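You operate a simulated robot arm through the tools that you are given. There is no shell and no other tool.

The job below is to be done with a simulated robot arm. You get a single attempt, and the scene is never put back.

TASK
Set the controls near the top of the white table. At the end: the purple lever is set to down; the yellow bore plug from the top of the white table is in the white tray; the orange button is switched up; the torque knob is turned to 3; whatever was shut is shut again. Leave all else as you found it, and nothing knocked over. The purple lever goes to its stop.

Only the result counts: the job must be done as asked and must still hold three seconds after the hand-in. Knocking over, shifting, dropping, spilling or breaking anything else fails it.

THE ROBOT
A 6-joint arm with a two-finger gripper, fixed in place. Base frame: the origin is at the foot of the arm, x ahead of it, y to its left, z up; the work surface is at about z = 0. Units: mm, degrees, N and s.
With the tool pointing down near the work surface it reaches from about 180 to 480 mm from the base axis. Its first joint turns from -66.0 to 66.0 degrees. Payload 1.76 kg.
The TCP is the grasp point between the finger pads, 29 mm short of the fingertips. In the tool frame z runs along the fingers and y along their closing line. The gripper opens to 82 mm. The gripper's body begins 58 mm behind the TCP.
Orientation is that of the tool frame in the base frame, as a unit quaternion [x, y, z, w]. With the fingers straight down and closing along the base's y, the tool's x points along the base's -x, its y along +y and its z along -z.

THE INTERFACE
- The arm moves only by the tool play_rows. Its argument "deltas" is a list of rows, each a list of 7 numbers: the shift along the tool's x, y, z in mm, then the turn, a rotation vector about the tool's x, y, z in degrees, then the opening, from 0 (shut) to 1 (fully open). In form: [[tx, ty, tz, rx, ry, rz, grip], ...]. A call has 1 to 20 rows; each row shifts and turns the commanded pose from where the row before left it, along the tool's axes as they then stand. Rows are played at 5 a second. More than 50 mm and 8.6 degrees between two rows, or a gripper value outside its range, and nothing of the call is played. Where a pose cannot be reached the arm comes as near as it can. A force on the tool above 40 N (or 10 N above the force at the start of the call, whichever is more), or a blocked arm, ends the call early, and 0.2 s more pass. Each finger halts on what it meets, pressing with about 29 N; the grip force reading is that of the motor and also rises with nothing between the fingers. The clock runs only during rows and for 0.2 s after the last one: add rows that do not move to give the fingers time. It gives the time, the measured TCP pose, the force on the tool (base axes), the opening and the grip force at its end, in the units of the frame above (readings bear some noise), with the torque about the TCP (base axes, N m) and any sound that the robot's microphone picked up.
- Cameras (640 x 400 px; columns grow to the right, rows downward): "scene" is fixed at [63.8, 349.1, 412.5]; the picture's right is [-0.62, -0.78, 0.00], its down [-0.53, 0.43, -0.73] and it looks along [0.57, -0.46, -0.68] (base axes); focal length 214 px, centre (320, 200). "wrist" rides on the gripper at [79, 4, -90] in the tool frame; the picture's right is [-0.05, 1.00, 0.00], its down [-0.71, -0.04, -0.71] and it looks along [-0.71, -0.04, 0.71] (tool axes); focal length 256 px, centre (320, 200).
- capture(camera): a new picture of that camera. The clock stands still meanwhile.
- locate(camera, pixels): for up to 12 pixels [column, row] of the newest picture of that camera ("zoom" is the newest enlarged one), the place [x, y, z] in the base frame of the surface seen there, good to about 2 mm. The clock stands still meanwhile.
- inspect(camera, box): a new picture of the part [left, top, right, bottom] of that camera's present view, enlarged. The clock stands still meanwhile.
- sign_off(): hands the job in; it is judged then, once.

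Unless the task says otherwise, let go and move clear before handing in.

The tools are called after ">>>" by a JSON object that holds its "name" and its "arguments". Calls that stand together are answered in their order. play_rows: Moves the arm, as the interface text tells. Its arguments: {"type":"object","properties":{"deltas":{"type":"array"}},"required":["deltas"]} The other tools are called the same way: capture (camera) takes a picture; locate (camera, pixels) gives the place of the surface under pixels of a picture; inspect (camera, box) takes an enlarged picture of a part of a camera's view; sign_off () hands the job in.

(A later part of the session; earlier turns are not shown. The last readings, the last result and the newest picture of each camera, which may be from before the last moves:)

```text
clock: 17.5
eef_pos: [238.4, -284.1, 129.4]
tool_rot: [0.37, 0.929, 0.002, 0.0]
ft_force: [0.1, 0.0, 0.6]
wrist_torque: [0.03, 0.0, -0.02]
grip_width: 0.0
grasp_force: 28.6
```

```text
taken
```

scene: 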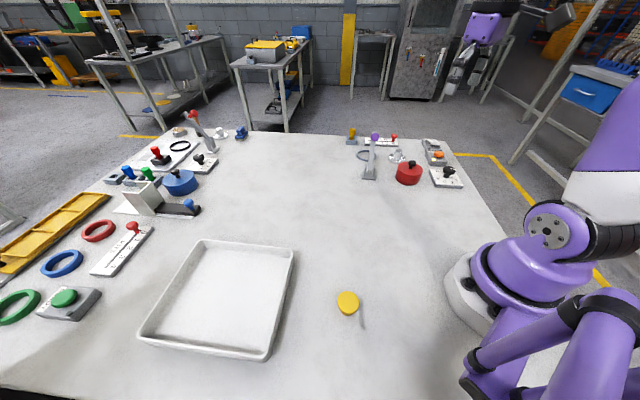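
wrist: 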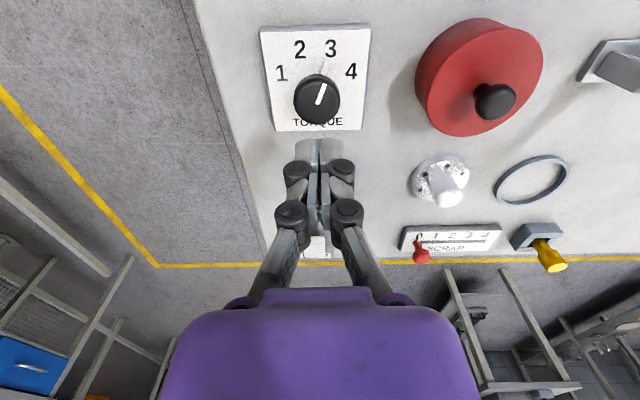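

Now with the panel upright in view, I'll move above the button at (304,-353), fingertips staying well clear at z≈71.

>>> {"name": "play_rows", "arguments": {"deltas": [[-24, -1.25, 0, 0, 0, 0, 0], [-24, -1.25, 5, 0, 0, 0, 0], [-24, -1.25, 10, 0, 0, 0, 0], [-23, -1.25, 14, 0, 0, 0, 0], [0, 0, 0, 0, 0, 0, 0], [0, 0, 0, 0, 0, 0, 0]]}}

>>> {"name": "capture", "arguments": {"camera": "wrist"}}

>>> {"name": "inspect", "arguments": {"camera": "scene", "box": [400, 120, 480, 180]}}

```text
clock: 18.9
eef_pos: [302.7, -354.4, 102.5]
tool_rot: [0.37, 0.929, 0.002, 0.0]
ft_force: [-0.5, 1.2, -0.1]
wrist_torque: [-0.02, 0.01, -0.02]
grip_width: 0.0
grasp_force: 29.1
```

```text
taken
```

wrist: 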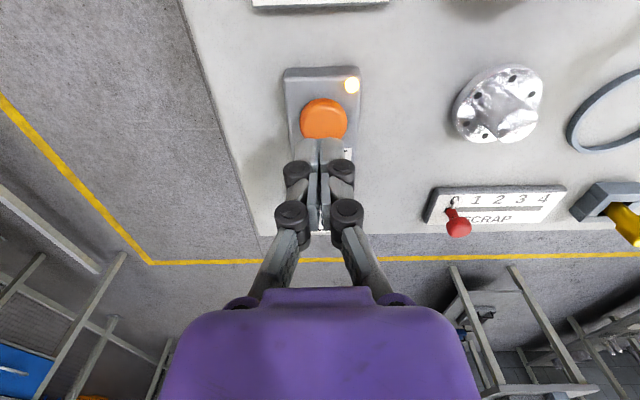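

```text
6.67 times, centred on (440, 150) of scene
```

zoom: 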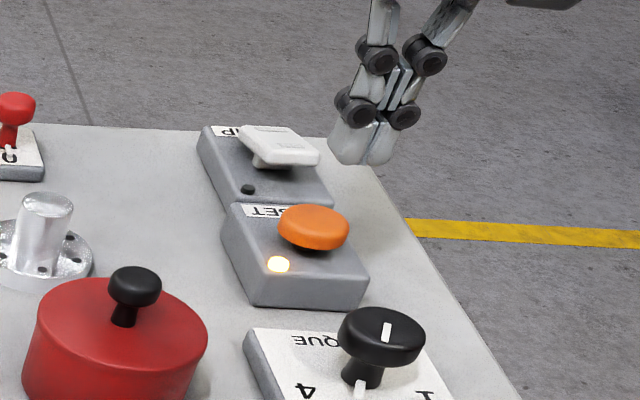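

The button (wrist (324,117)) lines up with the fingers. I'll measure its visible extent to confirm its centre.

>>> {"name": "locate", "arguments": {"camera": "wrist", "pixels": [[323, 103], [323, 118], [323, 132], [306, 118], [342, 118], [351, 86], [290, 70], [357, 70], [315, 105], [330, 125]]}}

>>> {"name": "inspect", "arguments": {"camera": "wrist", "box": [260, 50, 390, 180]}}

```text
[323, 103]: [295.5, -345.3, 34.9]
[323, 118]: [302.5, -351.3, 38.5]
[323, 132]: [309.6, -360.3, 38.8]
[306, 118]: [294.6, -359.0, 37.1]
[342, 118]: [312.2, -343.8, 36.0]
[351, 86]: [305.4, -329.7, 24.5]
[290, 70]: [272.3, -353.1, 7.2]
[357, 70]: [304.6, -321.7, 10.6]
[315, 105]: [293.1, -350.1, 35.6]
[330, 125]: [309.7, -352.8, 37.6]
```

```text
3.08 times, centred on (325, 115) of wrist
```

zoom: 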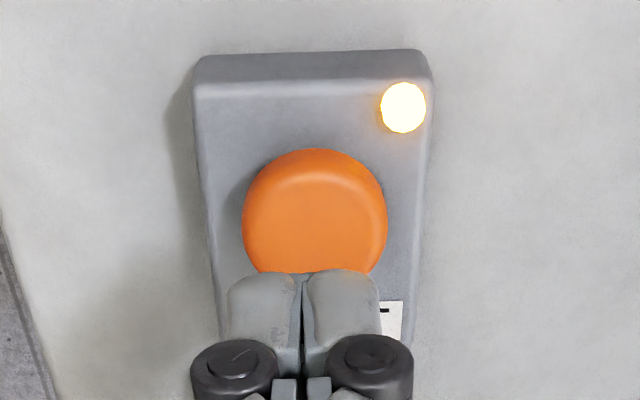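

Button centre ≈(304,-353,39), TCP nearly over it. I'll descend until the fingertips are just above it (TCP z≈72).

>>> {"name": "play_rows", "arguments": {"deltas": [[-0.5, 1.2, 10, 0, 0, 0, 0], [0, 0, 10, 0, 0, 0, 0], [0, 0, 9, 0, 0, 0, 0], [0, 0, 0, 0, 0, 0, 0]]}}

>>> {"name": "capture", "arguments": {"camera": "wrist"}}

>>> {"name": "inspect", "arguments": {"camera": "scene", "box": [400, 120, 480, 180]}}

```text
clock: 19.9
eef_pos: [303.5, -353.7, 73.3]
tool_rot: [0.371, 0.929, 0.002, 0.0]
ft_force: [-0.7, 0.4, 0.8]
wrist_torque: [0.02, 0.01, 0.0]
grip_width: 0.1
grasp_force: 28.8
```

```text
taken
```

wrist: 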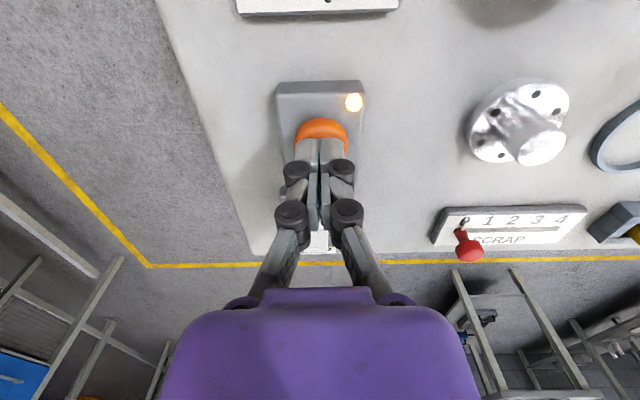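

```text
6.67 times, centred on (440, 150) of scene
```

zoom: 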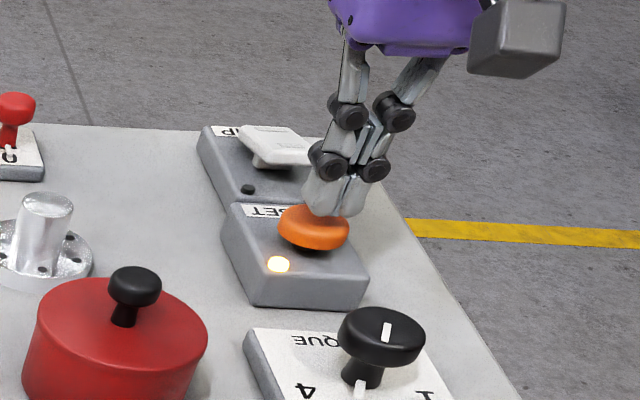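

Fingertips are centred just above the cap and the lamp is still lit. I'll press down in 2 mm steps and look at the lamp and forces.

>>> {"name": "play_rows", "arguments": {"deltas": [[0, 0, 2, 0, 0, 0, 0], [0, 0, 2, 0, 0, 0, 0], [0, 0, 2, 0, 0, 0, 0], [0, 0, 2, 0, 0, 0, 0]]}}

>>> {"name": "capture", "arguments": {"camera": "wrist"}}

```text
clock: 20.9
eef_pos: [303.3, -353.8, 65.4]
tool_rot: [0.37, 0.929, 0.002, 0.0]
ft_force: [0.1, -0.7, 0.2]
wrist_torque: [-0.02, 0.01, 0.01]
grip_width: 0.2
grasp_force: 28.9
```

```text
taken
```

wrist: 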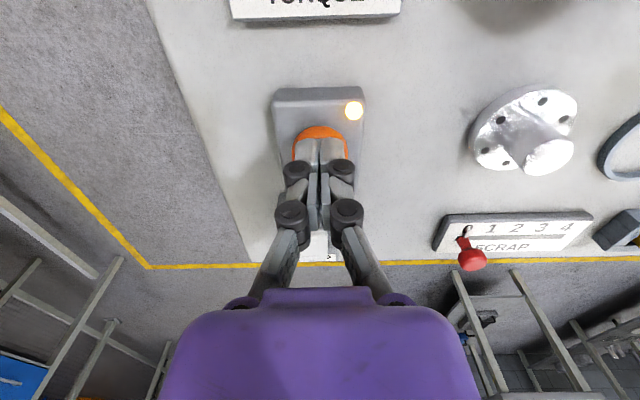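

No contact force yet at z=65. I'll keep going in 1.5 mm steps.

>>> {"name": "play_rows", "arguments": {"deltas": [[0, 0, 1.5, 0, 0, 0, 0], [0, 0, 1.5, 0, 0, 0, 0], [0, 0, 1.5, 0, 0, 0, 0]]}}

>>> {"name": "inspect", "arguments": {"camera": "scene", "box": [400, 120, 480, 180]}}

```text
clock: 21.7
eef_pos: [305.4, -353.5, 60.3]
tool_rot: [0.371, 0.929, 0.001, 0.0]
ft_force: [-1.1, -0.8, 2.8]
wrist_torque: [-0.01, 0.01, 0.01]
grip_width: 5.8
grasp_force: 28.4
heard: click
```

```text
6.67 times, centred on (440, 150) of scene
```

zoom: 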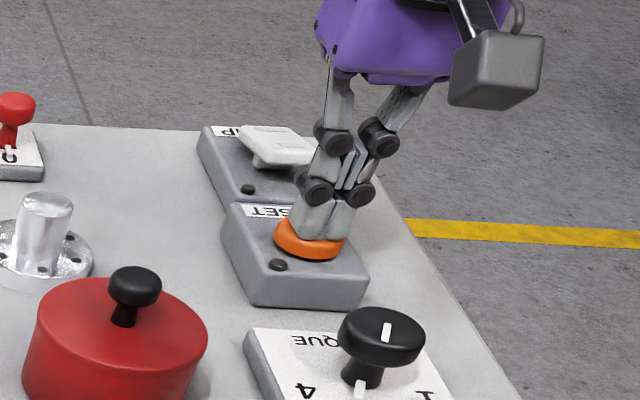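

A click was heard and the lamp went dark while pressed. I'll lift off straight up and check the resting state.

>>> {"name": "play_rows", "arguments": {"deltas": [[0, 0, -3, 0, 0, 0, 0], [0, 0, -10, 0, 0, 0, 0], [0, 0, -20, 0, 0, 0, 0], [0, 0, -30, 0, 0, 0, 0], [0, 0, 0, 0, 0, 0, 0]]}}

>>> {"name": "inspect", "arguments": {"camera": "scene", "box": [400, 120, 480, 180]}}

>>> {"name": "capture", "arguments": {"camera": "wrist"}}

```text
clock: 22.9
eef_pos: [304.6, -351.5, 124.8]
tool_rot: [0.37, 0.929, 0.002, 0.0]
ft_force: [-0.4, 0.0, -1.3]
wrist_torque: [0.0, -0.01, -0.03]
grip_width: 0.0
grasp_force: 28.5
```

```text
6.67 times, centred on (440, 150) of scene
```

zoom: 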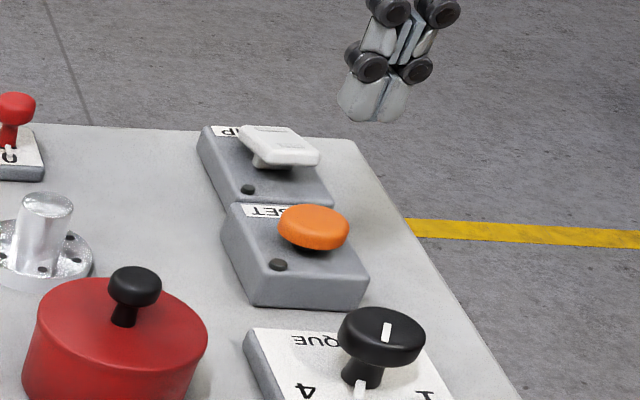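

```text
taken
```

wrist: 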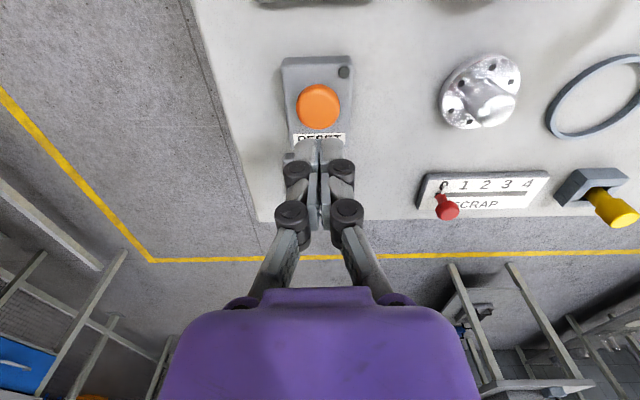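

The button is back up with its lamp dark: switched up. Next I'll rise to z≈185 and move to view the purple lever from its knob side.

>>> {"name": "play_rows", "arguments": {"deltas": [[0, 0, -30, 0, 0, 0, 0], [0, 0, -30, 0, 0, 0, 0.3], [21.3, 34, 0, 0, 0, 0, 0.6], [21.3, 34, 0, 0, 0, 0, 0.7], [21.3, 34, 0, 0, 0, 0, 0.7], [21.3, 34, 0, 0, 0, 0, 0.7], [21.3, 34, 0, 0, 0, 0, 0.7], [21.3, 34, 0, 0, 0, 0, 0.7], [21.2, 33.9, 0, 0, 0, 0, 0.7], [0, 0, 0, 0, 0, 0, 0.7]]}}

>>> {"name": "capture", "arguments": {"camera": "wrist"}}

>>> {"name": "capture", "arguments": {"camera": "scene"}}

```text
clock: 25.1
eef_pos: [350.2, -67.4, 180.0]
tool_rot: [0.371, 0.929, 0.001, -0.001]
ft_force: [-0.7, 0.2, 0.8]
wrist_torque: [0.02, 0.02, 0.0]
grip_width: 57.4
grasp_force: 0.0
out of reach, approached as far as the arm can: row 1, 2
```

```text
taken
```

wrist: 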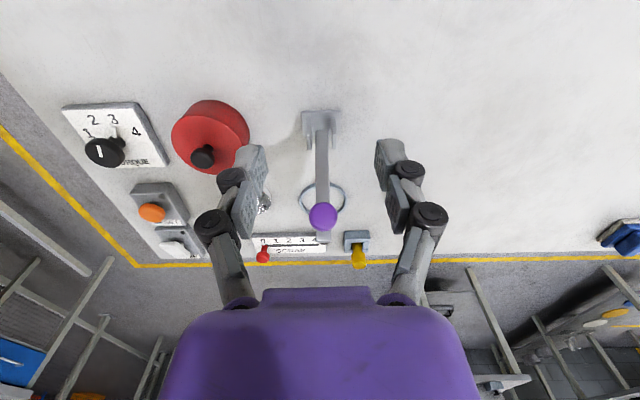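

```text
taken
```

scene: 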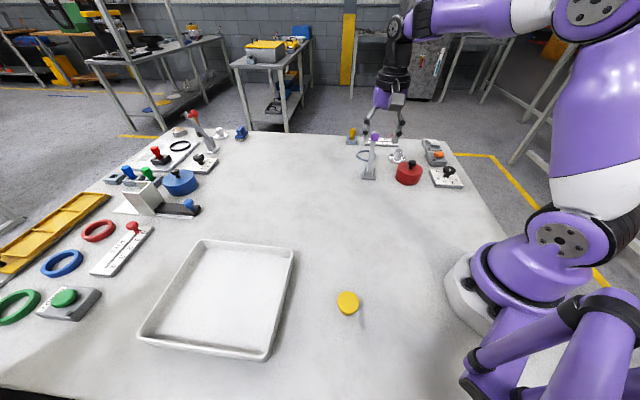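

The lever is now seen head-on at wrist (322,160), knob at (323,217). I'll enlarge and measure it.

>>> {"name": "inspect", "arguments": {"camera": "wrist", "box": [250, 95, 390, 245]}}

>>> {"name": "locate", "arguments": {"camera": "wrist", "pixels": [[322, 216], [312, 216], [334, 216], [322, 205], [322, 228], [322, 190], [322, 170], [321, 150], [310, 125], [331, 125], [304, 113], [338, 113]]}}

```text
2.67 times, centred on (320, 170) of wrist
```

zoom: 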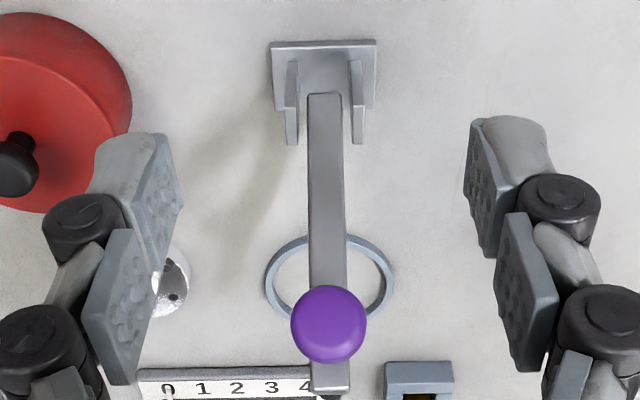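

```text
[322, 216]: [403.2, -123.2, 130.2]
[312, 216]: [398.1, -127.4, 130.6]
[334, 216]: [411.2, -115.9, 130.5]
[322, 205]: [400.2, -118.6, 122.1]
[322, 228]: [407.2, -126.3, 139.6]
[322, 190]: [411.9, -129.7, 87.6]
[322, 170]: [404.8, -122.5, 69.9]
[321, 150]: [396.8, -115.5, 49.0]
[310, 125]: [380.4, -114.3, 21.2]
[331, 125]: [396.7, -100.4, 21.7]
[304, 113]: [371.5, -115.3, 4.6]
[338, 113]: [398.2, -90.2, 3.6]
```

The bar leans 30° toward (+0.71,−0.71), knob centre ≈(409,−127,126), ~23 mm wide, pivot ≈ z 34. I'll move above the knob with fingers straddling the swing plane, then check.

>>> {"name": "play_rows", "arguments": {"deltas": [[-21, -0.7, 0, 0, 0, 0, 0.7], [-21, -0.7, 0, 0, 0, 0, 0.7], [-21, -0.7, 0, 0, 0, 0, 0.7], [-20.7, -0.8, 0, 0, 0, 0, 0.7], [0, 0, 0, 0, 0, 1.6, 0.7], [0, 0, 0, 0, 0, 0, 0.7]]}}

>>> {"name": "play_rows", "arguments": {"deltas": [[0, 0, 0, 0, 0, 0, 0.7]]}}

>>> {"name": "capture", "arguments": {"camera": "wrist"}}

>>> {"name": "inspect", "arguments": {"camera": "scene", "box": [330, 90, 430, 190]}}

```text
clock: 26.5
eef_pos: [409.6, -128.0, 177.7]
tool_rot: [0.383, 0.924, 0.002, 0.0]
ft_force: [-0.3, -0.5, 0.1]
wrist_torque: [-0.02, -0.03, 0.02]
grip_width: 57.3
grasp_force: 0.0
```

```text
clock: 26.9
eef_pos: [410.1, -128.7, 178.1]
tool_rot: [0.384, 0.923, 0.002, -0.001]
ft_force: [-0.5, -0.9, -0.3]
wrist_torque: [-0.01, 0.01, -0.02]
grip_width: 57.5
grasp_force: 0.1
```

```text
taken
```

wrist: 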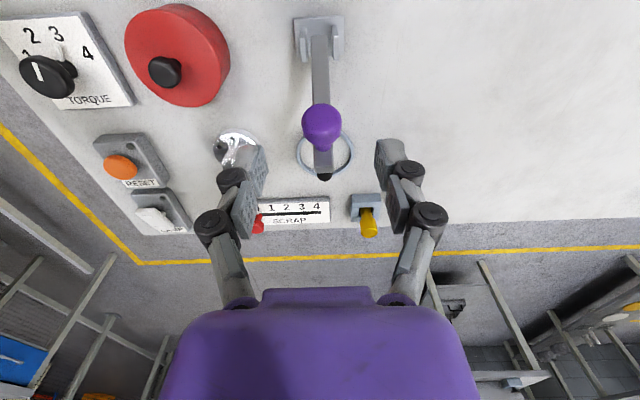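

```text
4.00 times, centred on (380, 140) of scene
```

zoom: 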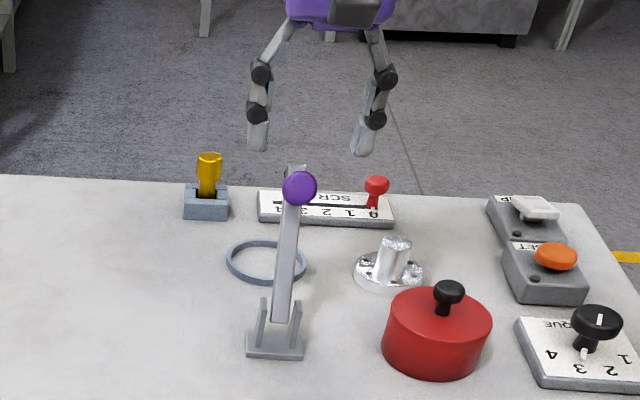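

TCP is at (410,−128,178), right above the knob. I'll descend 52 mm to bring the pads around the knob.

>>> {"name": "play_rows", "arguments": {"deltas": [[0, 0, 15, 0, 0, 0, 0.7], [0, 0, 20, 0, 0, 0, 0.7], [0, 0, 17, 0, 0, 0, 0.7], [0, 0, 0, 0, 0, 0, 0.7]]}}

>>> {"name": "capture", "arguments": {"camera": "wrist"}}

>>> {"name": "inspect", "arguments": {"camera": "scene", "box": [330, 90, 430, 190]}}

```text
clock: 27.9
eef_pos: [409.3, -129.4, 127.7]
tool_rot: [0.383, 0.924, 0.001, -0.001]
ft_force: [0.1, -0.4, 0.3]
wrist_torque: [0.02, 0.02, 0.0]
grip_width: 57.0
grasp_force: 0.1
```

```text
taken
```

wrist: 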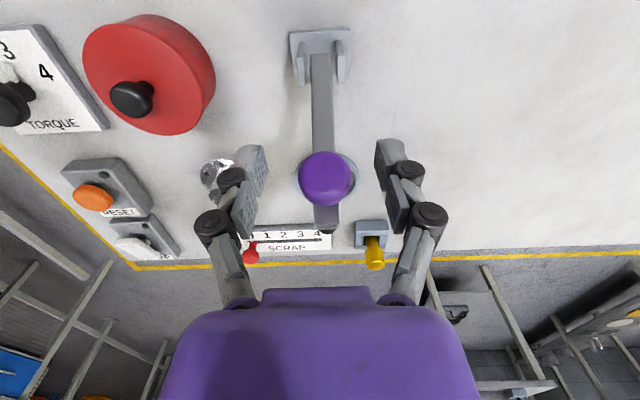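

```text
4.00 times, centred on (380, 140) of scene
```

zoom: 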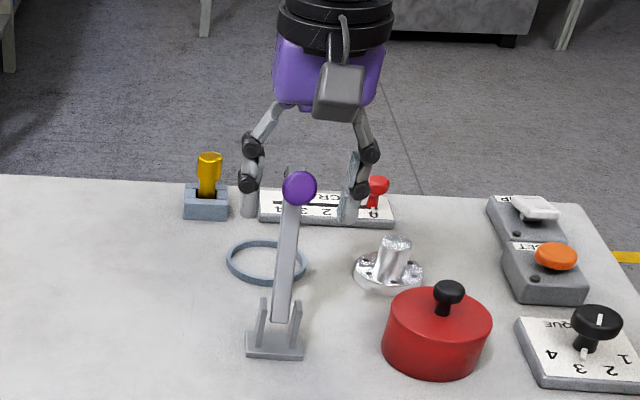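

TCP projects at wrist (320,184) and the knob is at (326,178), so it sits ~2.5 mm to tool +y. I'll shift and close on it.

>>> {"name": "play_rows", "arguments": {"deltas": [[0, 2.3, 0, 0, 0, 0, 0.7], [0, 0, 0, 0, 0, 0, 0.5], [0, 0, 0, 0, 0, 0, 0.38], [0, 0, 0, 0, 0, 0, 0.3], [0, 0, 0, 0, 0, 0, 0.22], [0, 0, 0, 0, 0, 0, 0.2]]}}

>>> {"name": "capture", "arguments": {"camera": "wrist"}}

```text
clock: 29.3
eef_pos: [410.7, -127.4, 128.3]
tool_rot: [0.384, 0.923, 0.001, 0.0]
ft_force: [-6.4, -5.3, 1.8]
wrist_torque: [0.02, 0.05, -0.04]
grip_width: 22.8
grasp_force: 5.2
```

```text
taken
```

wrist: 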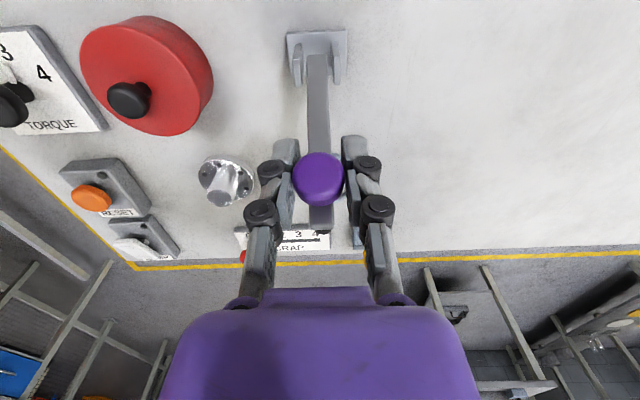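

The knob is held (22.8 mm). I'll test the lever's motion by easing 4 mm toward the robot side (tool +x, the −u direction) and reading the force.

>>> {"name": "play_rows", "arguments": {"deltas": [[0, 0, 0, 0, 0, 0, 0.15], [1, 0, -0.2, 0, 0, 0, 0.15], [1, 0, -0.2, 0, 0, 0, 0.15], [1, 0, -0.2, 0, 0, 0, 0.15], [1, 0, -0.2, 0, 0, 0, 0.15]]}}

```text
clock: 30.5
eef_pos: [406.9, -124.0, 128.3]
tool_rot: [0.386, 0.923, 0.003, -0.001]
ft_force: [-7.3, -36.7, -14.9]
wrist_torque: [-0.03, -0.05, -0.05]
grip_width: 22.0
grasp_force: 35.8
```

The tool moved ~5 mm with a lateral push of about −31 N along the pin axis. I'll relieve that sideways by −1.5 mm and see whether the bar followed.

>>> {"name": "play_rows", "arguments": {"deltas": [[0, -1.5, 0, 0, 0, 0, 0.15], [0, 0, 0, 0, 0, 0, 0.15]]}}

>>> {"name": "inspect", "arguments": {"camera": "scene", "box": [350, 128, 398, 186]}}

>>> {"name": "capture", "arguments": {"camera": "wrist"}}

```text
clock: 31.1
eef_pos: [407.8, -124.2, 128.7]
tool_rot: [0.382, 0.924, 0.003, -0.001]
ft_force: [-6.9, -17.3, -16.5]
wrist_torque: [0.13, 0.06, -0.36]
grip_width: 22.0
grasp_force: 35.9
```

```text
6.90 times, centred on (374, 157) of scene
```

zoom: 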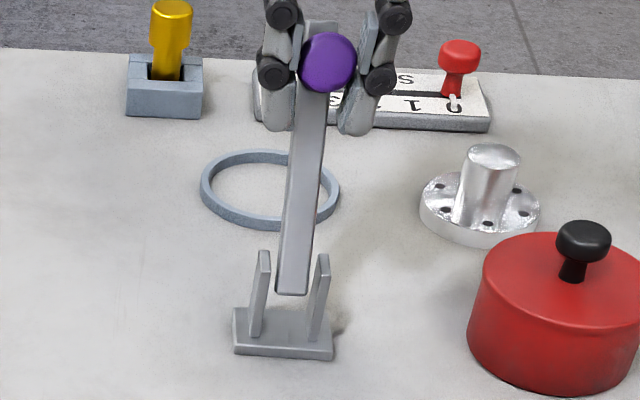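

```text
taken
```

wrist: 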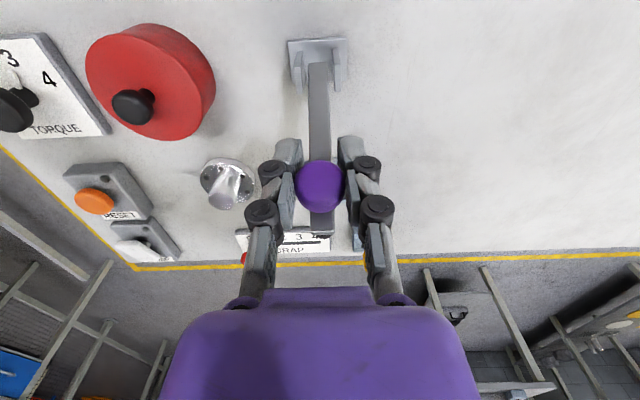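

The knob has stayed at the same scene pixel (~(327,62) zoom) while the pads slid over it, so the lever resists in that direction. I'll test the opposite direction (tool −x, away from the robot).

>>> {"name": "play_rows", "arguments": {"deltas": [[-2, 0, 0.4, 0, 0, 0, 0.15], [-2, 0, 0.4, 0, 0, 0, 0.15], [-1, 0, 0.2, 0, 0, 0, 0.15], [-1, 0, 0.2, 0, 0, 0, 0.15], [-1, 0, 0.3, 0, 0, 0, 0.15], [-1, 0, 0.3, 0, 0, 0, 0.15], [0, 0, 0, 0, 0, 0, 0.15]]}}

>>> {"name": "inspect", "arguments": {"camera": "scene", "box": [350, 128, 398, 186]}}

>>> {"name": "capture", "arguments": {"camera": "wrist"}}

```text
clock: 32.7
eef_pos: [412.5, -129.5, 126.9]
tool_rot: [0.383, 0.924, 0.003, -0.001]
ft_force: [-18.0, -3.2, -3.9]
wrist_torque: [0.6, 0.66, 0.04]
grip_width: 22.1
grasp_force: 36.0
```

```text
6.90 times, centred on (374, 157) of scene
```

zoom: 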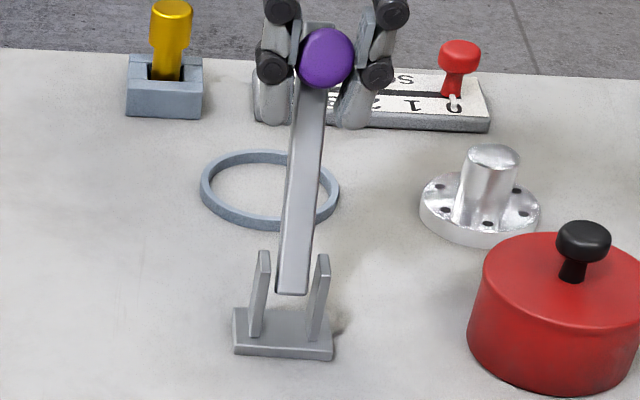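

```text
taken
```

wrist: 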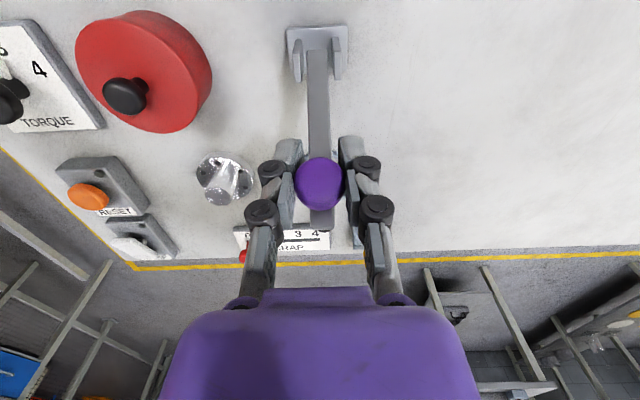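

Pushing away, the knob moved (zoom (327,62)→(326,57)) with only ~10 N, so the lever is at its upper stop now and swings down away from the robot. I'll follow the arc outward in small steps.

>>> {"name": "play_rows", "arguments": {"deltas": [[-4, 0, 1.2, 0, 0, 0, 0.15], [-4, 0, 1.4, 0, 0, 0, 0.15], [-3.9, 0, 1.6, 0, 0, 0, 0.15], [-3.9, 0, 1.7, 0, 0, 0, 0.15], [0, 0, 0, 0, 0, 0, 0.15]]}}

>>> {"name": "inspect", "arguments": {"camera": "scene", "box": [350, 128, 398, 186]}}

>>> {"name": "capture", "arguments": {"camera": "wrist"}}

```text
clock: 33.9
eef_pos: [425.9, -142.1, 120.9]
tool_rot: [0.384, 0.923, 0.003, 0.002]
ft_force: [-17.0, -5.8, 3.9]
wrist_torque: [0.44, 0.61, 0.0]
grip_width: 21.8
grasp_force: 36.1
```

```text
6.90 times, centred on (374, 157) of scene
```

zoom: 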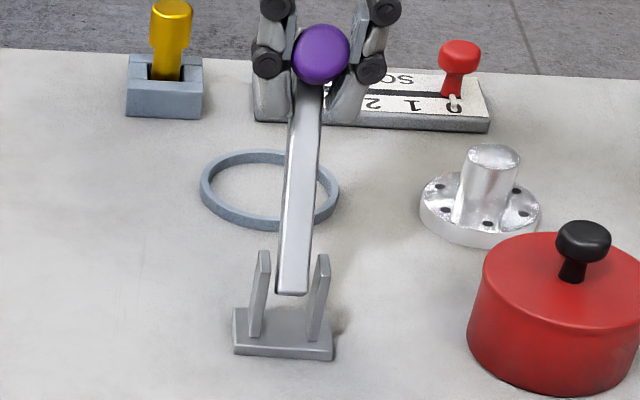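

```text
taken
```

wrist: 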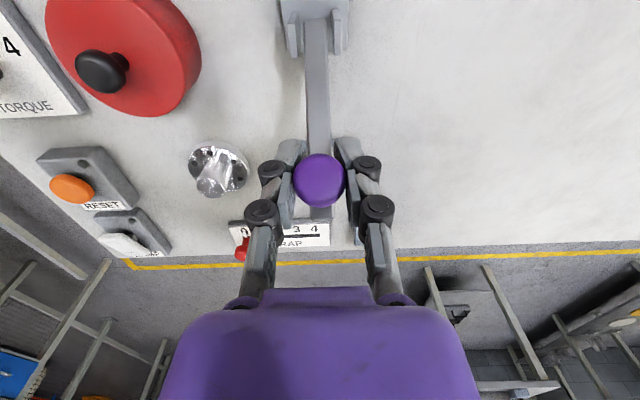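

The lever follows well with about −8 N resistance and the knob centred in the pads. I'll continue along the arc.

>>> {"name": "play_rows", "arguments": {"deltas": [[-3.5, 0, 1.9, 0, 0, 0, 0.15], [-3.4, 0, 2.0, 0, 0, 0, 0.15], [-3.4, 0, 2.2, 0, 0, 0, 0.15], [-3.3, 0, 2.3, 0, 0, 0, 0.15], [-3.2, 0, 2.45, 0, 0, 0, 0.15], [-3.1, 0, 2.6, 0, 0, 0, 0.15], [-3.0, 0, 2.7, 0, 0, 0, 0.15], [0, 0, 0, 0, 0, 0, 0.15]]}}

>>> {"name": "inspect", "arguments": {"camera": "scene", "box": [350, 118, 398, 186]}}

>>> {"name": "capture", "arguments": {"camera": "wrist"}}

```text
clock: 35.7
eef_pos: [440.4, -157.5, 103.9]
tool_rot: [0.383, 0.924, 0.002, -0.001]
ft_force: [-4.8, 1.4, 7.8]
wrist_torque: [0.55, 0.6, 0.0]
grip_width: 22.2
grasp_force: 35.6
```

```text
5.88 times, centred on (374, 152) of scene
```

zoom: 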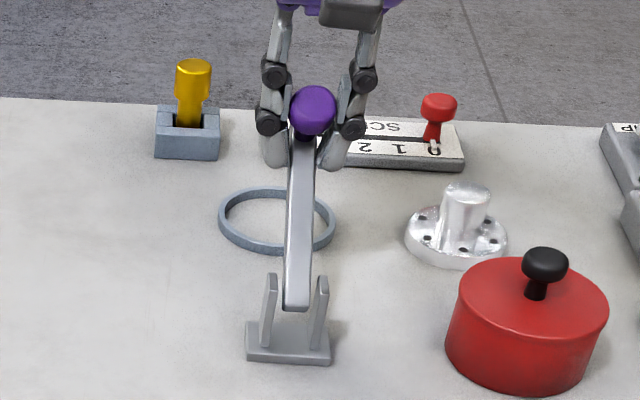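

```text
taken
```

wrist: 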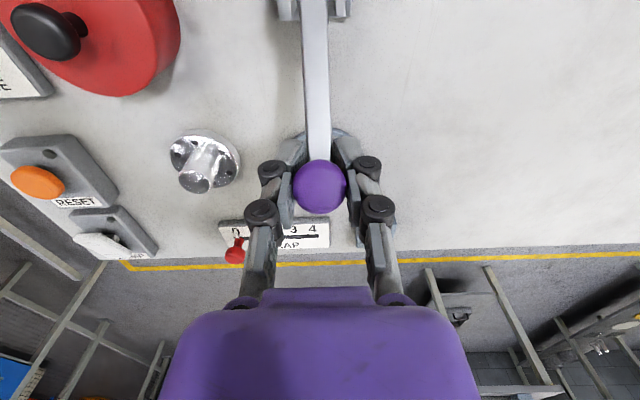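

Bar angle is now ~60° with low forces. I'll continue to the stop in small steps, watching for the force rise.

>>> {"name": "play_rows", "arguments": {"deltas": [[-2.8, 0, 2.8, 0, 0, 0, 0.15], [-2.7, 0, 2.95, 0, 0, 0, 0.15], [-2.6, 0, 3.05, 0, 0, 0, 0.15], [-2.4, 0, 3.2, 0, 0, 0, 0.15], [0, 0, 0, 0, 0, 0, 0.15]]}}

>>> {"name": "inspect", "arguments": {"camera": "scene", "box": [350, 118, 398, 186]}}

>>> {"name": "capture", "arguments": {"camera": "wrist"}}

```text
clock: 36.9
eef_pos: [446.1, -165.6, 93.9]
tool_rot: [0.381, 0.925, 0.002, 0.004]
ft_force: [29.4, 22.1, 14.6]
wrist_torque: [0.69, 0.34, -0.17]
grip_width: 22.2
grasp_force: 36.4
```

```text
5.88 times, centred on (374, 152) of scene
```

zoom: 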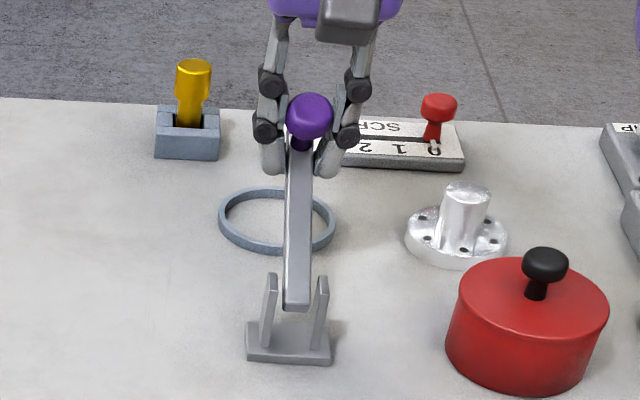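

```text
taken
```

wrist: 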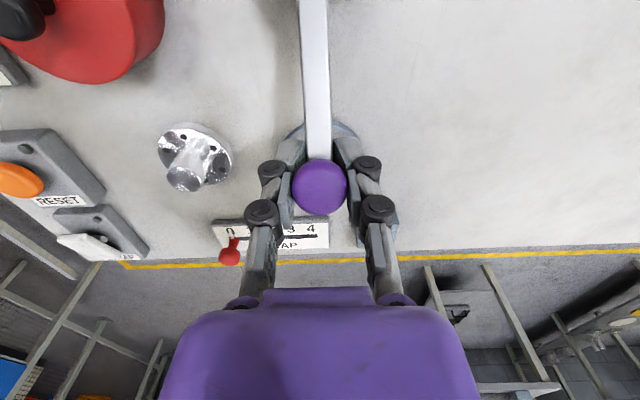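

Lever at ~68°, but there's a sideways 36 N along +v, so I'll shift +1.8 mm in tool y and continue down the arc.

>>> {"name": "play_rows", "arguments": {"deltas": [[0, 1.8, 0, 0, 0, 0, 0.15], [-2.3, 0, 3.3, 0, 0, 0, 0.15], [-2.1, 0, 3.4, 0, 0, 0, 0.15], [0, 0, 0, 0, 0, 0, 0.15]]}}

```text
clock: 37.9
eef_pos: [447.4, -164.6, 86.8]
tool_rot: [0.382, 0.924, 0.001, 0.002]
ft_force: [36.7, 24.4, 15.0]
wrist_torque: [0.59, 0.35, -0.12]
grip_width: 21.8
grasp_force: 35.9
out of reach, approached as far as the arm can: row 1
```

The arm is at its reach limit (r≈477) and the side force persists, so gripping further out isn't workable. I'll open the fingers and lift clear, then press the bar down nearer its pivot.

>>> {"name": "play_rows", "arguments": {"deltas": [[0, 0, 0, 0, 0, 0, 0.35], [0, 0, 0, 0, 0, 0, 0.6], [0, 0, -15, 0, 0, 0, 0.6], [3, 0, -25, 0, 0, 0, 0.6], [5, 0, -25, 0, 0, 0, 0.6], [0, 0, 0, 0, 0, 0, 0.6]]}}

>>> {"name": "inspect", "arguments": {"camera": "scene", "box": [340, 110, 410, 190]}}

>>> {"name": "capture", "arguments": {"camera": "wrist"}}

```text
clock: 39.3
eef_pos: [437.0, -158.1, 142.1]
tool_rot: [0.383, 0.924, 0.001, 0.0]
ft_force: [-0.4, 0.6, -0.1]
wrist_torque: [-0.02, -0.04, -0.04]
grip_width: 49.2
grasp_force: 0.0
out of reach, approached as far as the arm can: row 3
```

```text
5.00 times, centred on (375, 150) of scene
```

zoom: 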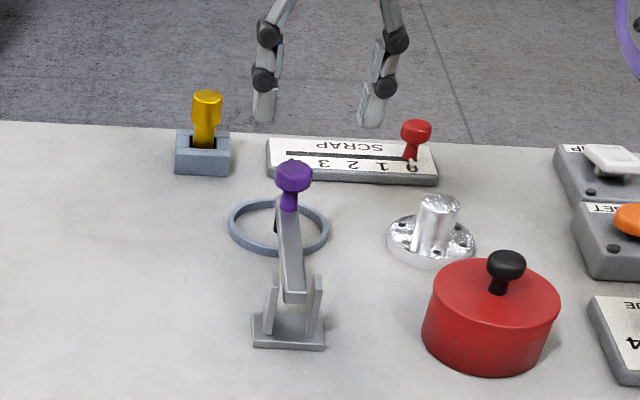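

```text
taken
```

wrist: 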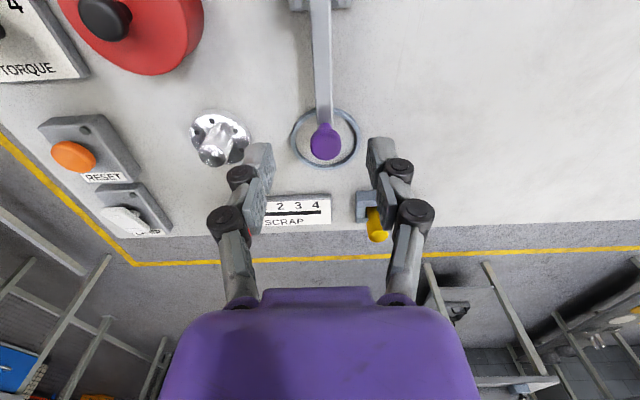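

After release the lever dropped further by itself. I'll measure the bar and knob now to determine its angle.

>>> {"name": "inspect", "arguments": {"camera": "scene", "box": [350, 138, 398, 186]}}

>>> {"name": "locate", "arguments": {"camera": "wrist", "pixels": [[325, 142], [325, 118], [324, 100], [323, 80], [322, 60], [321, 40], [320, 20], [325, 132], [325, 150], [296, 140], [355, 140]]}}

>>> {"name": "inspect", "arguments": {"camera": "wrist", "box": [270, 0, 380, 170]}}

```text
8.33 times, centred on (374, 162) of scene
```

zoom: 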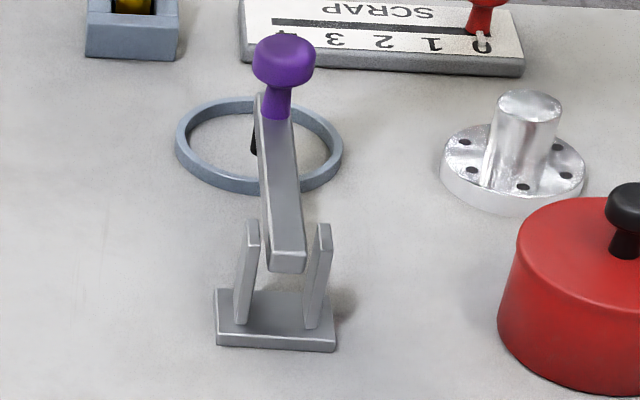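

```text
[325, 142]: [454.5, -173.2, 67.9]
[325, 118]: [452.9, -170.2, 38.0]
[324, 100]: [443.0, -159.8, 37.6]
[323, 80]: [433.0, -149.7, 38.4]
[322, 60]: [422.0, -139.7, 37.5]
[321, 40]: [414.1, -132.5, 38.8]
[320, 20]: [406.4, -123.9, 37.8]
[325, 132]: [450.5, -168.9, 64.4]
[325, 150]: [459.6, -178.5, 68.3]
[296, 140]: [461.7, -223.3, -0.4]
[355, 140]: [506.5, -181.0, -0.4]
```

```text
2.35 times, centred on (325, 85) of wrist
```

zoom: 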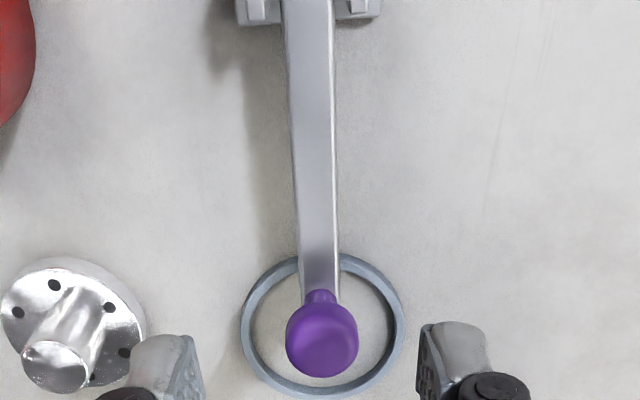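

The bar now lies level (upper face z≈38 all along), i.e. swung fully over. To be sure it's against its stop, I'll close the fingers and press gently on the bar at mid-length.

>>> {"name": "play_rows", "arguments": {"deltas": [[3, 3, 0, 0, 0, 0, 0.3], [0, 0, 10, 0, 0, 0, 0], [0, 0, 15, 0, 0, 0, 0], [0, 0, 20, 0, 0, 0, 0], [0, 0, 20, 0, 0, 0, 0], [0, 0, 5, 0, 0, 0, 0], [0, 0, 0, 0, 0, 0, 0]]}}

>>> {"name": "inspect", "arguments": {"camera": "scene", "box": [340, 110, 410, 190]}}

>>> {"name": "capture", "arguments": {"camera": "wrist"}}

```text
clock: 40.9
eef_pos: [439.3, -155.9, 73.0]
tool_rot: [0.384, 0.923, 0.002, 0.0]
ft_force: [-0.2, -0.9, 0.4]
wrist_torque: [0.0, 0.02, -0.01]
grip_width: 0.1
grasp_force: 29.0
```

```text
5.00 times, centred on (375, 150) of scene
```

zoom: 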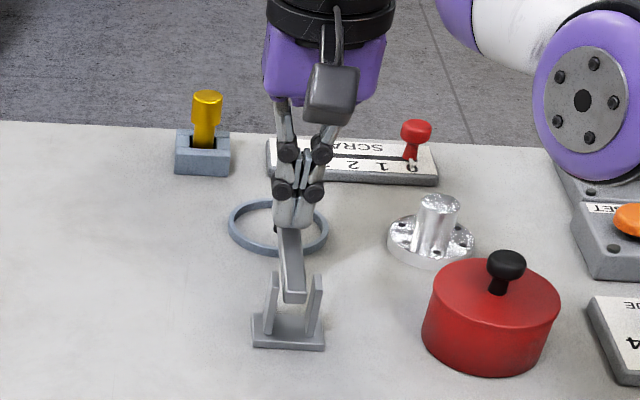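

```text
taken
```

wrist: 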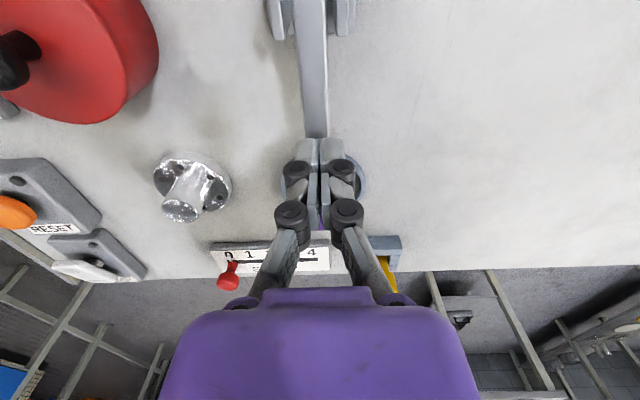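

No contact yet at z=73. I'll press down in 1.5 mm steps and watch the force.

>>> {"name": "play_rows", "arguments": {"deltas": [[0, 0, 2, 0, 0, 0, 0], [0, 0, 2, 0, 0, 0, 0], [0, 0, 2, 0, 0, 0, 0], [0, 0, 1.5, 0, 0, 0, 0], [0, 0, 0, 0, 0, 0, 0]]}}

```text
clock: 42.1
eef_pos: [439.5, -155.7, 66.5]
tool_rot: [0.383, 0.924, 0.003, 0.002]
ft_force: [-11.1, 0.6, 34.5]
wrist_torque: [0.01, 0.42, -0.02]
grip_width: 6.1
grasp_force: 29.1
```

The bar pushes back with 34 N at z=66.5 without moving, so it's on its stop. I'll lift off and check it stays there.

>>> {"name": "play_rows", "arguments": {"deltas": [[0, 0, -3, 0, 0, 0, 0], [0, 0, -10, 0, 0, 0, 0], [0, 0, -25, 0, 0, 0, 0], [3, 0, -30, 0, 0, 0, 0], [6, 0, -30, 0, 0, 0, 0], [0, 0, 0, 0, 0, 0, 0]]}}

>>> {"name": "capture", "arguments": {"camera": "wrist"}}

>>> {"name": "inspect", "arguments": {"camera": "scene", "box": [330, 110, 480, 204]}}

```text
clock: 43.5
eef_pos: [431.3, -149.1, 163.5]
tool_rot: [0.383, 0.924, 0.003, 0.0]
ft_force: [-0.1, -0.2, 0.6]
wrist_torque: [0.03, 0.02, -0.01]
grip_width: 0.2
grasp_force: 28.7
```

```text
taken
```

wrist: 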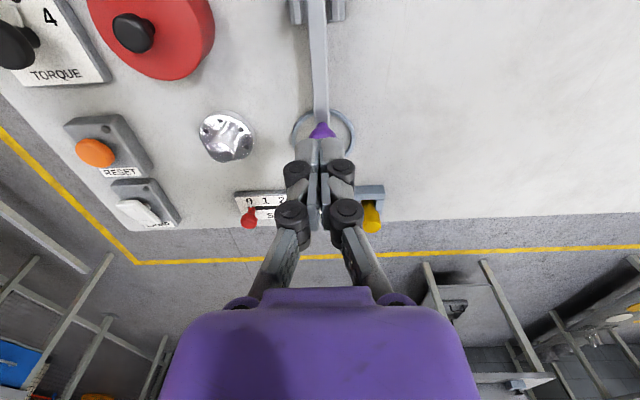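

```text
4.26 times, centred on (405, 157) of scene
```

zoom: 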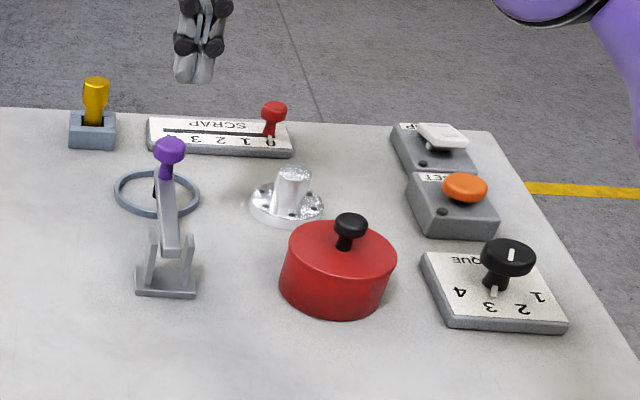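

Lever, dial and button all look right, and nothing else moved. Now the yellow plug: I'll rotate the tool back to base-aligned and open the gripper, before moving across.

>>> {"name": "play_rows", "arguments": {"deltas": [[6, 0, 0, 0, 0, -7.5, 0.3], [6, 0, 0, 0, 0, -7.5, 0.6], [6, 0, 0, 0, 0, -7.5, 0.7], [6, 0, 0, 0, 0, -7.5, 0.7], [6, 0, 0, 0, 0, -7.5, 0.7], [6, 0, 0, 0, 0, -7.5, 0.7], [0, 0, 0, 0, 0, 0, 0.7]]}}

```text
clock: 45.1
eef_pos: [400.9, -134.2, 162.3]
tool_rot: [0.0, 1.0, 0.002, 0.001]
ft_force: [-0.1, -1.0, -0.5]
wrist_torque: [-0.01, -0.02, 0.0]
grip_width: 57.4
grasp_force: 0.2
```

Tool is aligned with the base axes. I'll traverse at z≈175 to just short of the plug at (154,217).

>>> {"name": "play_rows", "arguments": {"deltas": [[19.7, 24.6, -1.3, 0, 0, 0, 0.7], [19.7, 24.6, -1.3, 0, 0, 0, 0.7], [19.7, 24.6, -1.3, 0, 0, 0, 0.7], [19.7, 24.6, -1.3, 0, 0, 0, 0.7], [19.7, 24.6, -1.3, 0, 0, 0, 0.7], [19.7, 24.6, -1.3, 0, 0, 0, 0.7], [19.7, 24.6, -1.3, 0, 0, 0, 0.7], [19.7, 24.6, -1.3, 0, 0, 0, 0.7], [19.7, 24.6, -1.3, 0, 0, 0, 0.7], [19.7, 24.6, -1.3, 0, 0, 0, 0.7], [19.7, 24.6, -1.3, 0, 0, 0, 0.7], [19.7, 24.6, -1.3, 0, 0, 0, 0.7], [19.7, 24.6, -1.3, 0, 0, 0, 0.7], [19.7, 24.6, -1.3, 0, 0, 0, 0.7], [0, 0, 0, 0, 0, 0, 0.7]]}}

>>> {"name": "capture", "arguments": {"camera": "wrist"}}

>>> {"name": "capture", "arguments": {"camera": "scene"}}

```text
clock: 48.3
eef_pos: [194.7, 204.5, 258.1]
tool_rot: [0.001, 1.0, 0.002, 0.001]
ft_force: [-0.1, 0.4, 0.2]
wrist_torque: [-0.01, 0.02, -0.01]
grip_width: 57.4
grasp_force: 0.0
out of reach, approached as far as the arm can: row 1, 2, 3, 4, 5, 6, 7, 8, 9, 11
```

```text
taken
```

wrist: 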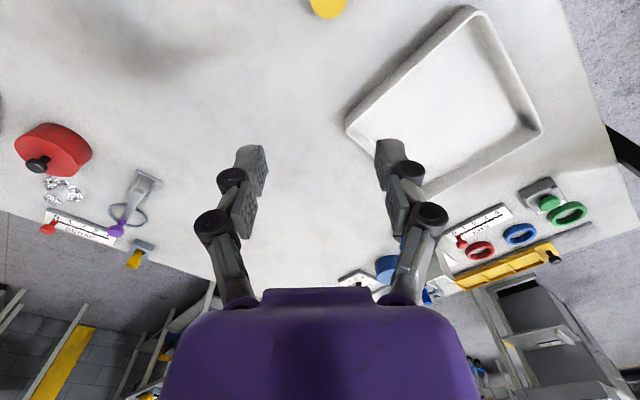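

```text
taken
```

scene: 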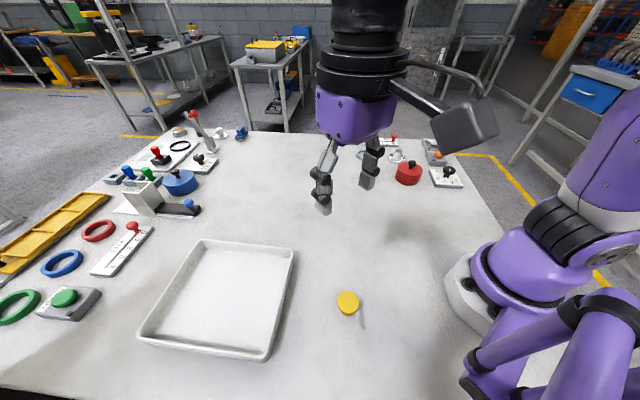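

The arm ended at (195,205,258), short of the target, as some poses were out of reach along the way. I'll issue a hold to see whether it settles toward the commanded pose.

>>> {"name": "play_rows", "arguments": {"deltas": [[0, 0, 0, 0, 0, 0, 0.7], [0, 0, 0, 0, 0, 0, 0.7]]}}

```text
clock: 48.9
eef_pos: [194.4, 204.0, 259.1]
tool_rot: [0.001, 1.0, 0.002, 0.0]
ft_force: [0.1, 0.2, 0.6]
wrist_torque: [-0.01, 0.02, 0.01]
grip_width: 57.5
grasp_force: 0.1
```

It holds there, so the command now equals the measured pose. I'll move down toward above the plug in small rows.

>>> {"name": "play_rows", "arguments": {"deltas": [[10, 3.2, 20, 0, 0, 0, 0.7], [10, 3.2, 20, 0, 0, 0, 0.7], [10, 3.2, 20, 0, 0, 0, 0.7], [10, 3.2, 20, 0, 0, 0, 0.7], [0, 0, 20, 0, 0, 0, 0.7], [0, 0, 0, 0, 0, 0, 0.7]]}}

>>> {"name": "capture", "arguments": {"camera": "wrist"}}

>>> {"name": "capture", "arguments": {"camera": "scene"}}

```text
clock: 50.3
eef_pos: [178.2, 245.3, 249.6]
tool_rot: [0.001, 1.0, 0.0, 0.001]
ft_force: [0.7, -0.4, -0.9]
wrist_torque: [-0.03, 0.0, -0.04]
grip_width: 57.4
grasp_force: 0.0
out of reach, approached as far as the arm can: row 1, 2, 3, 4, 5
```

```text
taken
```

wrist: 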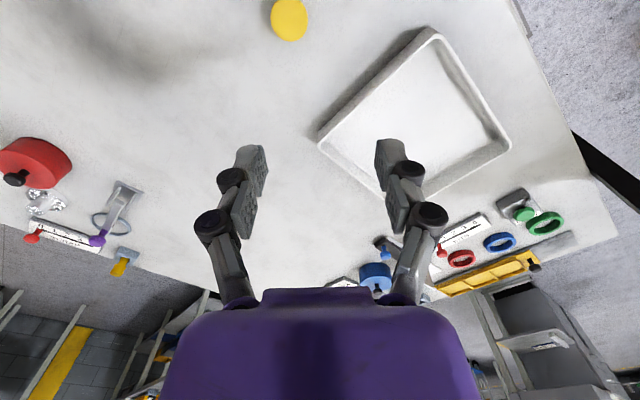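

```text
taken
```

scene: 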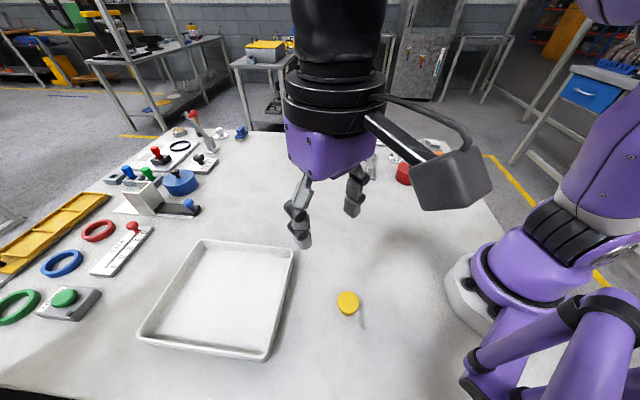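

Base angle reached 54° but radius/height didn't, which suggests a wrist-joint limit at this tool yaw. I'll first turn the tool toward its neutral yaw (−52° about tool z) at a slightly larger radius.

>>> {"name": "play_rows", "arguments": {"deltas": [[0, 0, 0, 0, 0, -7.5, 0.7], [0, 0, 0, 0, 0, -7.5, 0.7], [0, 0, 0, 0, 0, -7.5, 0.7], [0, 0, 0, 0, 0, -7.5, 0.7], [0, 0, 0, 0, 0, -7.5, 0.7], [0, 0, 0, 0, 0, -7.5, 0.7], [0, 0, 0, 0, 0, -7.0, 0.7], [0, 0, 0, 0, 0, 0, 0.7]]}}

>>> {"name": "capture", "arguments": {"camera": "scene"}}

```text
clock: 52.1
eef_pos: [177.9, 245.5, 251.8]
tool_rot: [-0.439, 0.899, 0.001, 0.001]
ft_force: [0.1, 0.1, -0.7]
wrist_torque: [0.01, 0.02, -0.01]
grip_width: 57.1
grasp_force: 0.1
```

```text
taken
```

scene: 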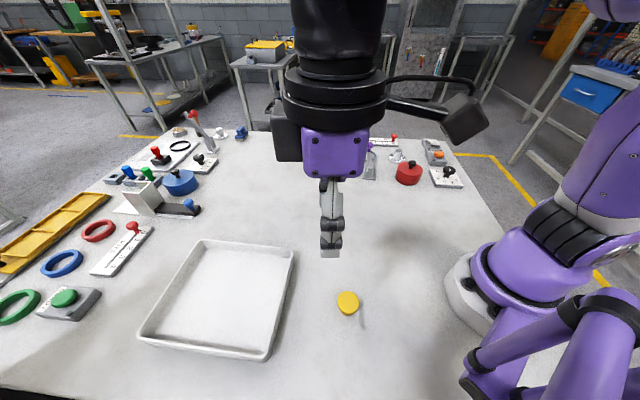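

Tool is now at its radial yaw (fingers closing tangentially). I'll try a small straight descent to see whether this works.

>>> {"name": "play_rows", "arguments": {"deltas": [[0, 0, 15, 0, 0, 0, 0.7], [0, 0, 15, 0, 0, 0, 0.7], [0, 0, 0, 0, 0, 0, 0.7]]}}

```text
clock: 52.9
eef_pos: [192.6, 247.1, 242.8]
tool_rot: [-0.438, 0.899, -0.017, 0.002]
ft_force: [0.9, 0.8, 0.0]
wrist_torque: [0.02, -0.04, 0.02]
grip_width: 57.3
grasp_force: 0.0
out of reach, approached as far as the arm can: row 1, 2
```

Even straight down is refused at radius ~303, and the arm slid outward, so I'll probe: move outward radially 40 mm, then down, to find the reachable region.

>>> {"name": "play_rows", "arguments": {"deltas": [[-20, 0, 0, 0, 0, 0, 0.7], [-20, 0, 0, 0, 0, 0, 0.7], [0, 0, 0, 0, 0, 0, 0.7]]}}

>>> {"name": "play_rows", "arguments": {"deltas": [[0, 0, 10, 0, 0, 0, 0.7], [0, 0, 10, 0, 0, 0, 0.7], [0, 0, 0, 0, 0, 0, 0.7]]}}

```text
clock: 53.7
eef_pos: [204.9, 287.2, 234.5]
tool_rot: [-0.437, 0.899, 0.001, 0.001]
ft_force: [0.2, -0.4, 0.0]
wrist_torque: [0.0, 0.0, 0.01]
grip_width: 57.5
grasp_force: 0.0
out of reach, approached as far as the arm can: row 1
```

```text
clock: 54.5
eef_pos: [206.3, 288.7, 219.0]
tool_rot: [-0.438, 0.899, 0.0, 0.0]
ft_force: [-0.7, 0.2, 0.1]
wrist_torque: [0.02, 0.0, -0.02]
grip_width: 57.5
grasp_force: 0.0
out of reach, approached as far as the arm can: row 2
```

The reachable boundary now differs from before I hit full extension at the lever, so the elbow may have flipped. I'll look at the arm's posture.

>>> {"name": "capture", "arguments": {"camera": "scene"}}

>>> {"name": "inspect", "arguments": {"camera": "scene", "box": [380, 0, 640, 300]}}

>>> {"name": "locate", "arguments": {"camera": "scene", "pixels": [[600, 170], [545, 230], [610, 8], [490, 280], [335, 20], [560, 250], [620, 60], [580, 100], [340, 110], [630, 120]]}}

```text
taken
```

scene: 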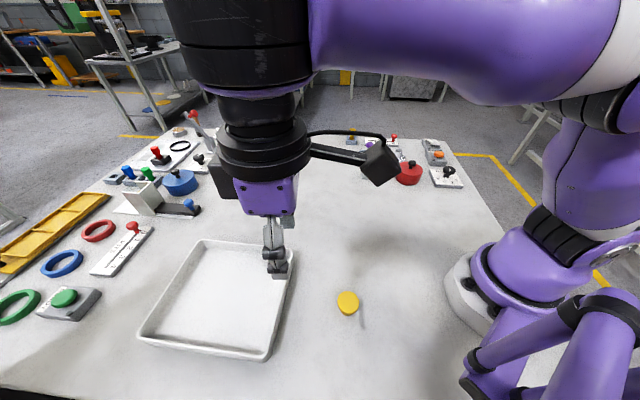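

```text
1.33 times, centred on (510, 150) of scene
```

zoom: 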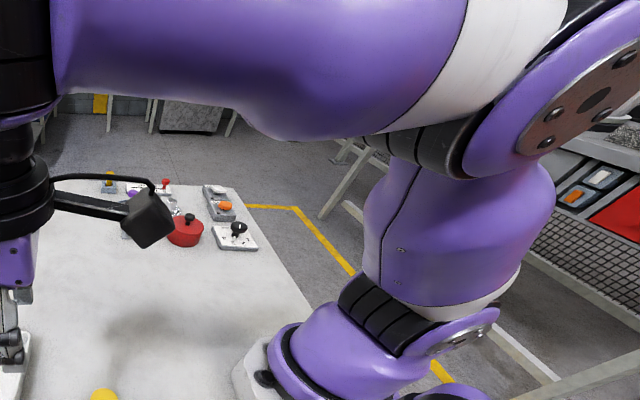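

```text
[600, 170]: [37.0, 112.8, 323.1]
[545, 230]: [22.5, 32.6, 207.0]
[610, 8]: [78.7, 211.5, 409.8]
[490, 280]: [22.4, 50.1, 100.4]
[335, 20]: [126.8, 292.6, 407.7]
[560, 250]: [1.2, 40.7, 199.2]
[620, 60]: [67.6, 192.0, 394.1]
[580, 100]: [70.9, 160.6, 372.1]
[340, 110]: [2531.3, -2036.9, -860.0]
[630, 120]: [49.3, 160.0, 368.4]
```

The arm posture is elbow-up with the forearm almost horizontal; the refusals all fit a wrist-pitch limit for a vertical tool. I'll test by tilting the fingers slightly inward (about tool y) and then trying to descend.

>>> {"name": "play_rows", "arguments": {"deltas": [[0, 0, 0, 0, 6, 0, 0.7], [0, 0, 0, 0, 6, 0, 0.7], [0, 0, 0, 0, 0, 0, 0.7]]}}

>>> {"name": "play_rows", "arguments": {"deltas": [[0, 0, 15, 0, 0, 0, 0.7], [0, 0, 15, 0, 0, 0, 0.7], [0, 0, 0, 0, 0, 0, 0.7]]}}

```text
clock: 55.3
eef_pos: [211.5, 295.3, 218.4]
tool_rot: [-0.437, 0.898, -0.012, -0.047]
ft_force: [0.4, 1.1, -0.1]
wrist_torque: [0.01, 0.02, -0.03]
grip_width: 57.3
grasp_force: 0.1
out of reach, approached as far as the arm can: row 1, 2
```

```text
clock: 56.1
eef_pos: [208.8, 290.4, 187.9]
tool_rot: [-0.438, 0.898, -0.012, -0.048]
ft_force: [-0.5, -0.6, 0.5]
wrist_torque: [0.01, -0.03, -0.02]
grip_width: 57.3
grasp_force: 0.0
```

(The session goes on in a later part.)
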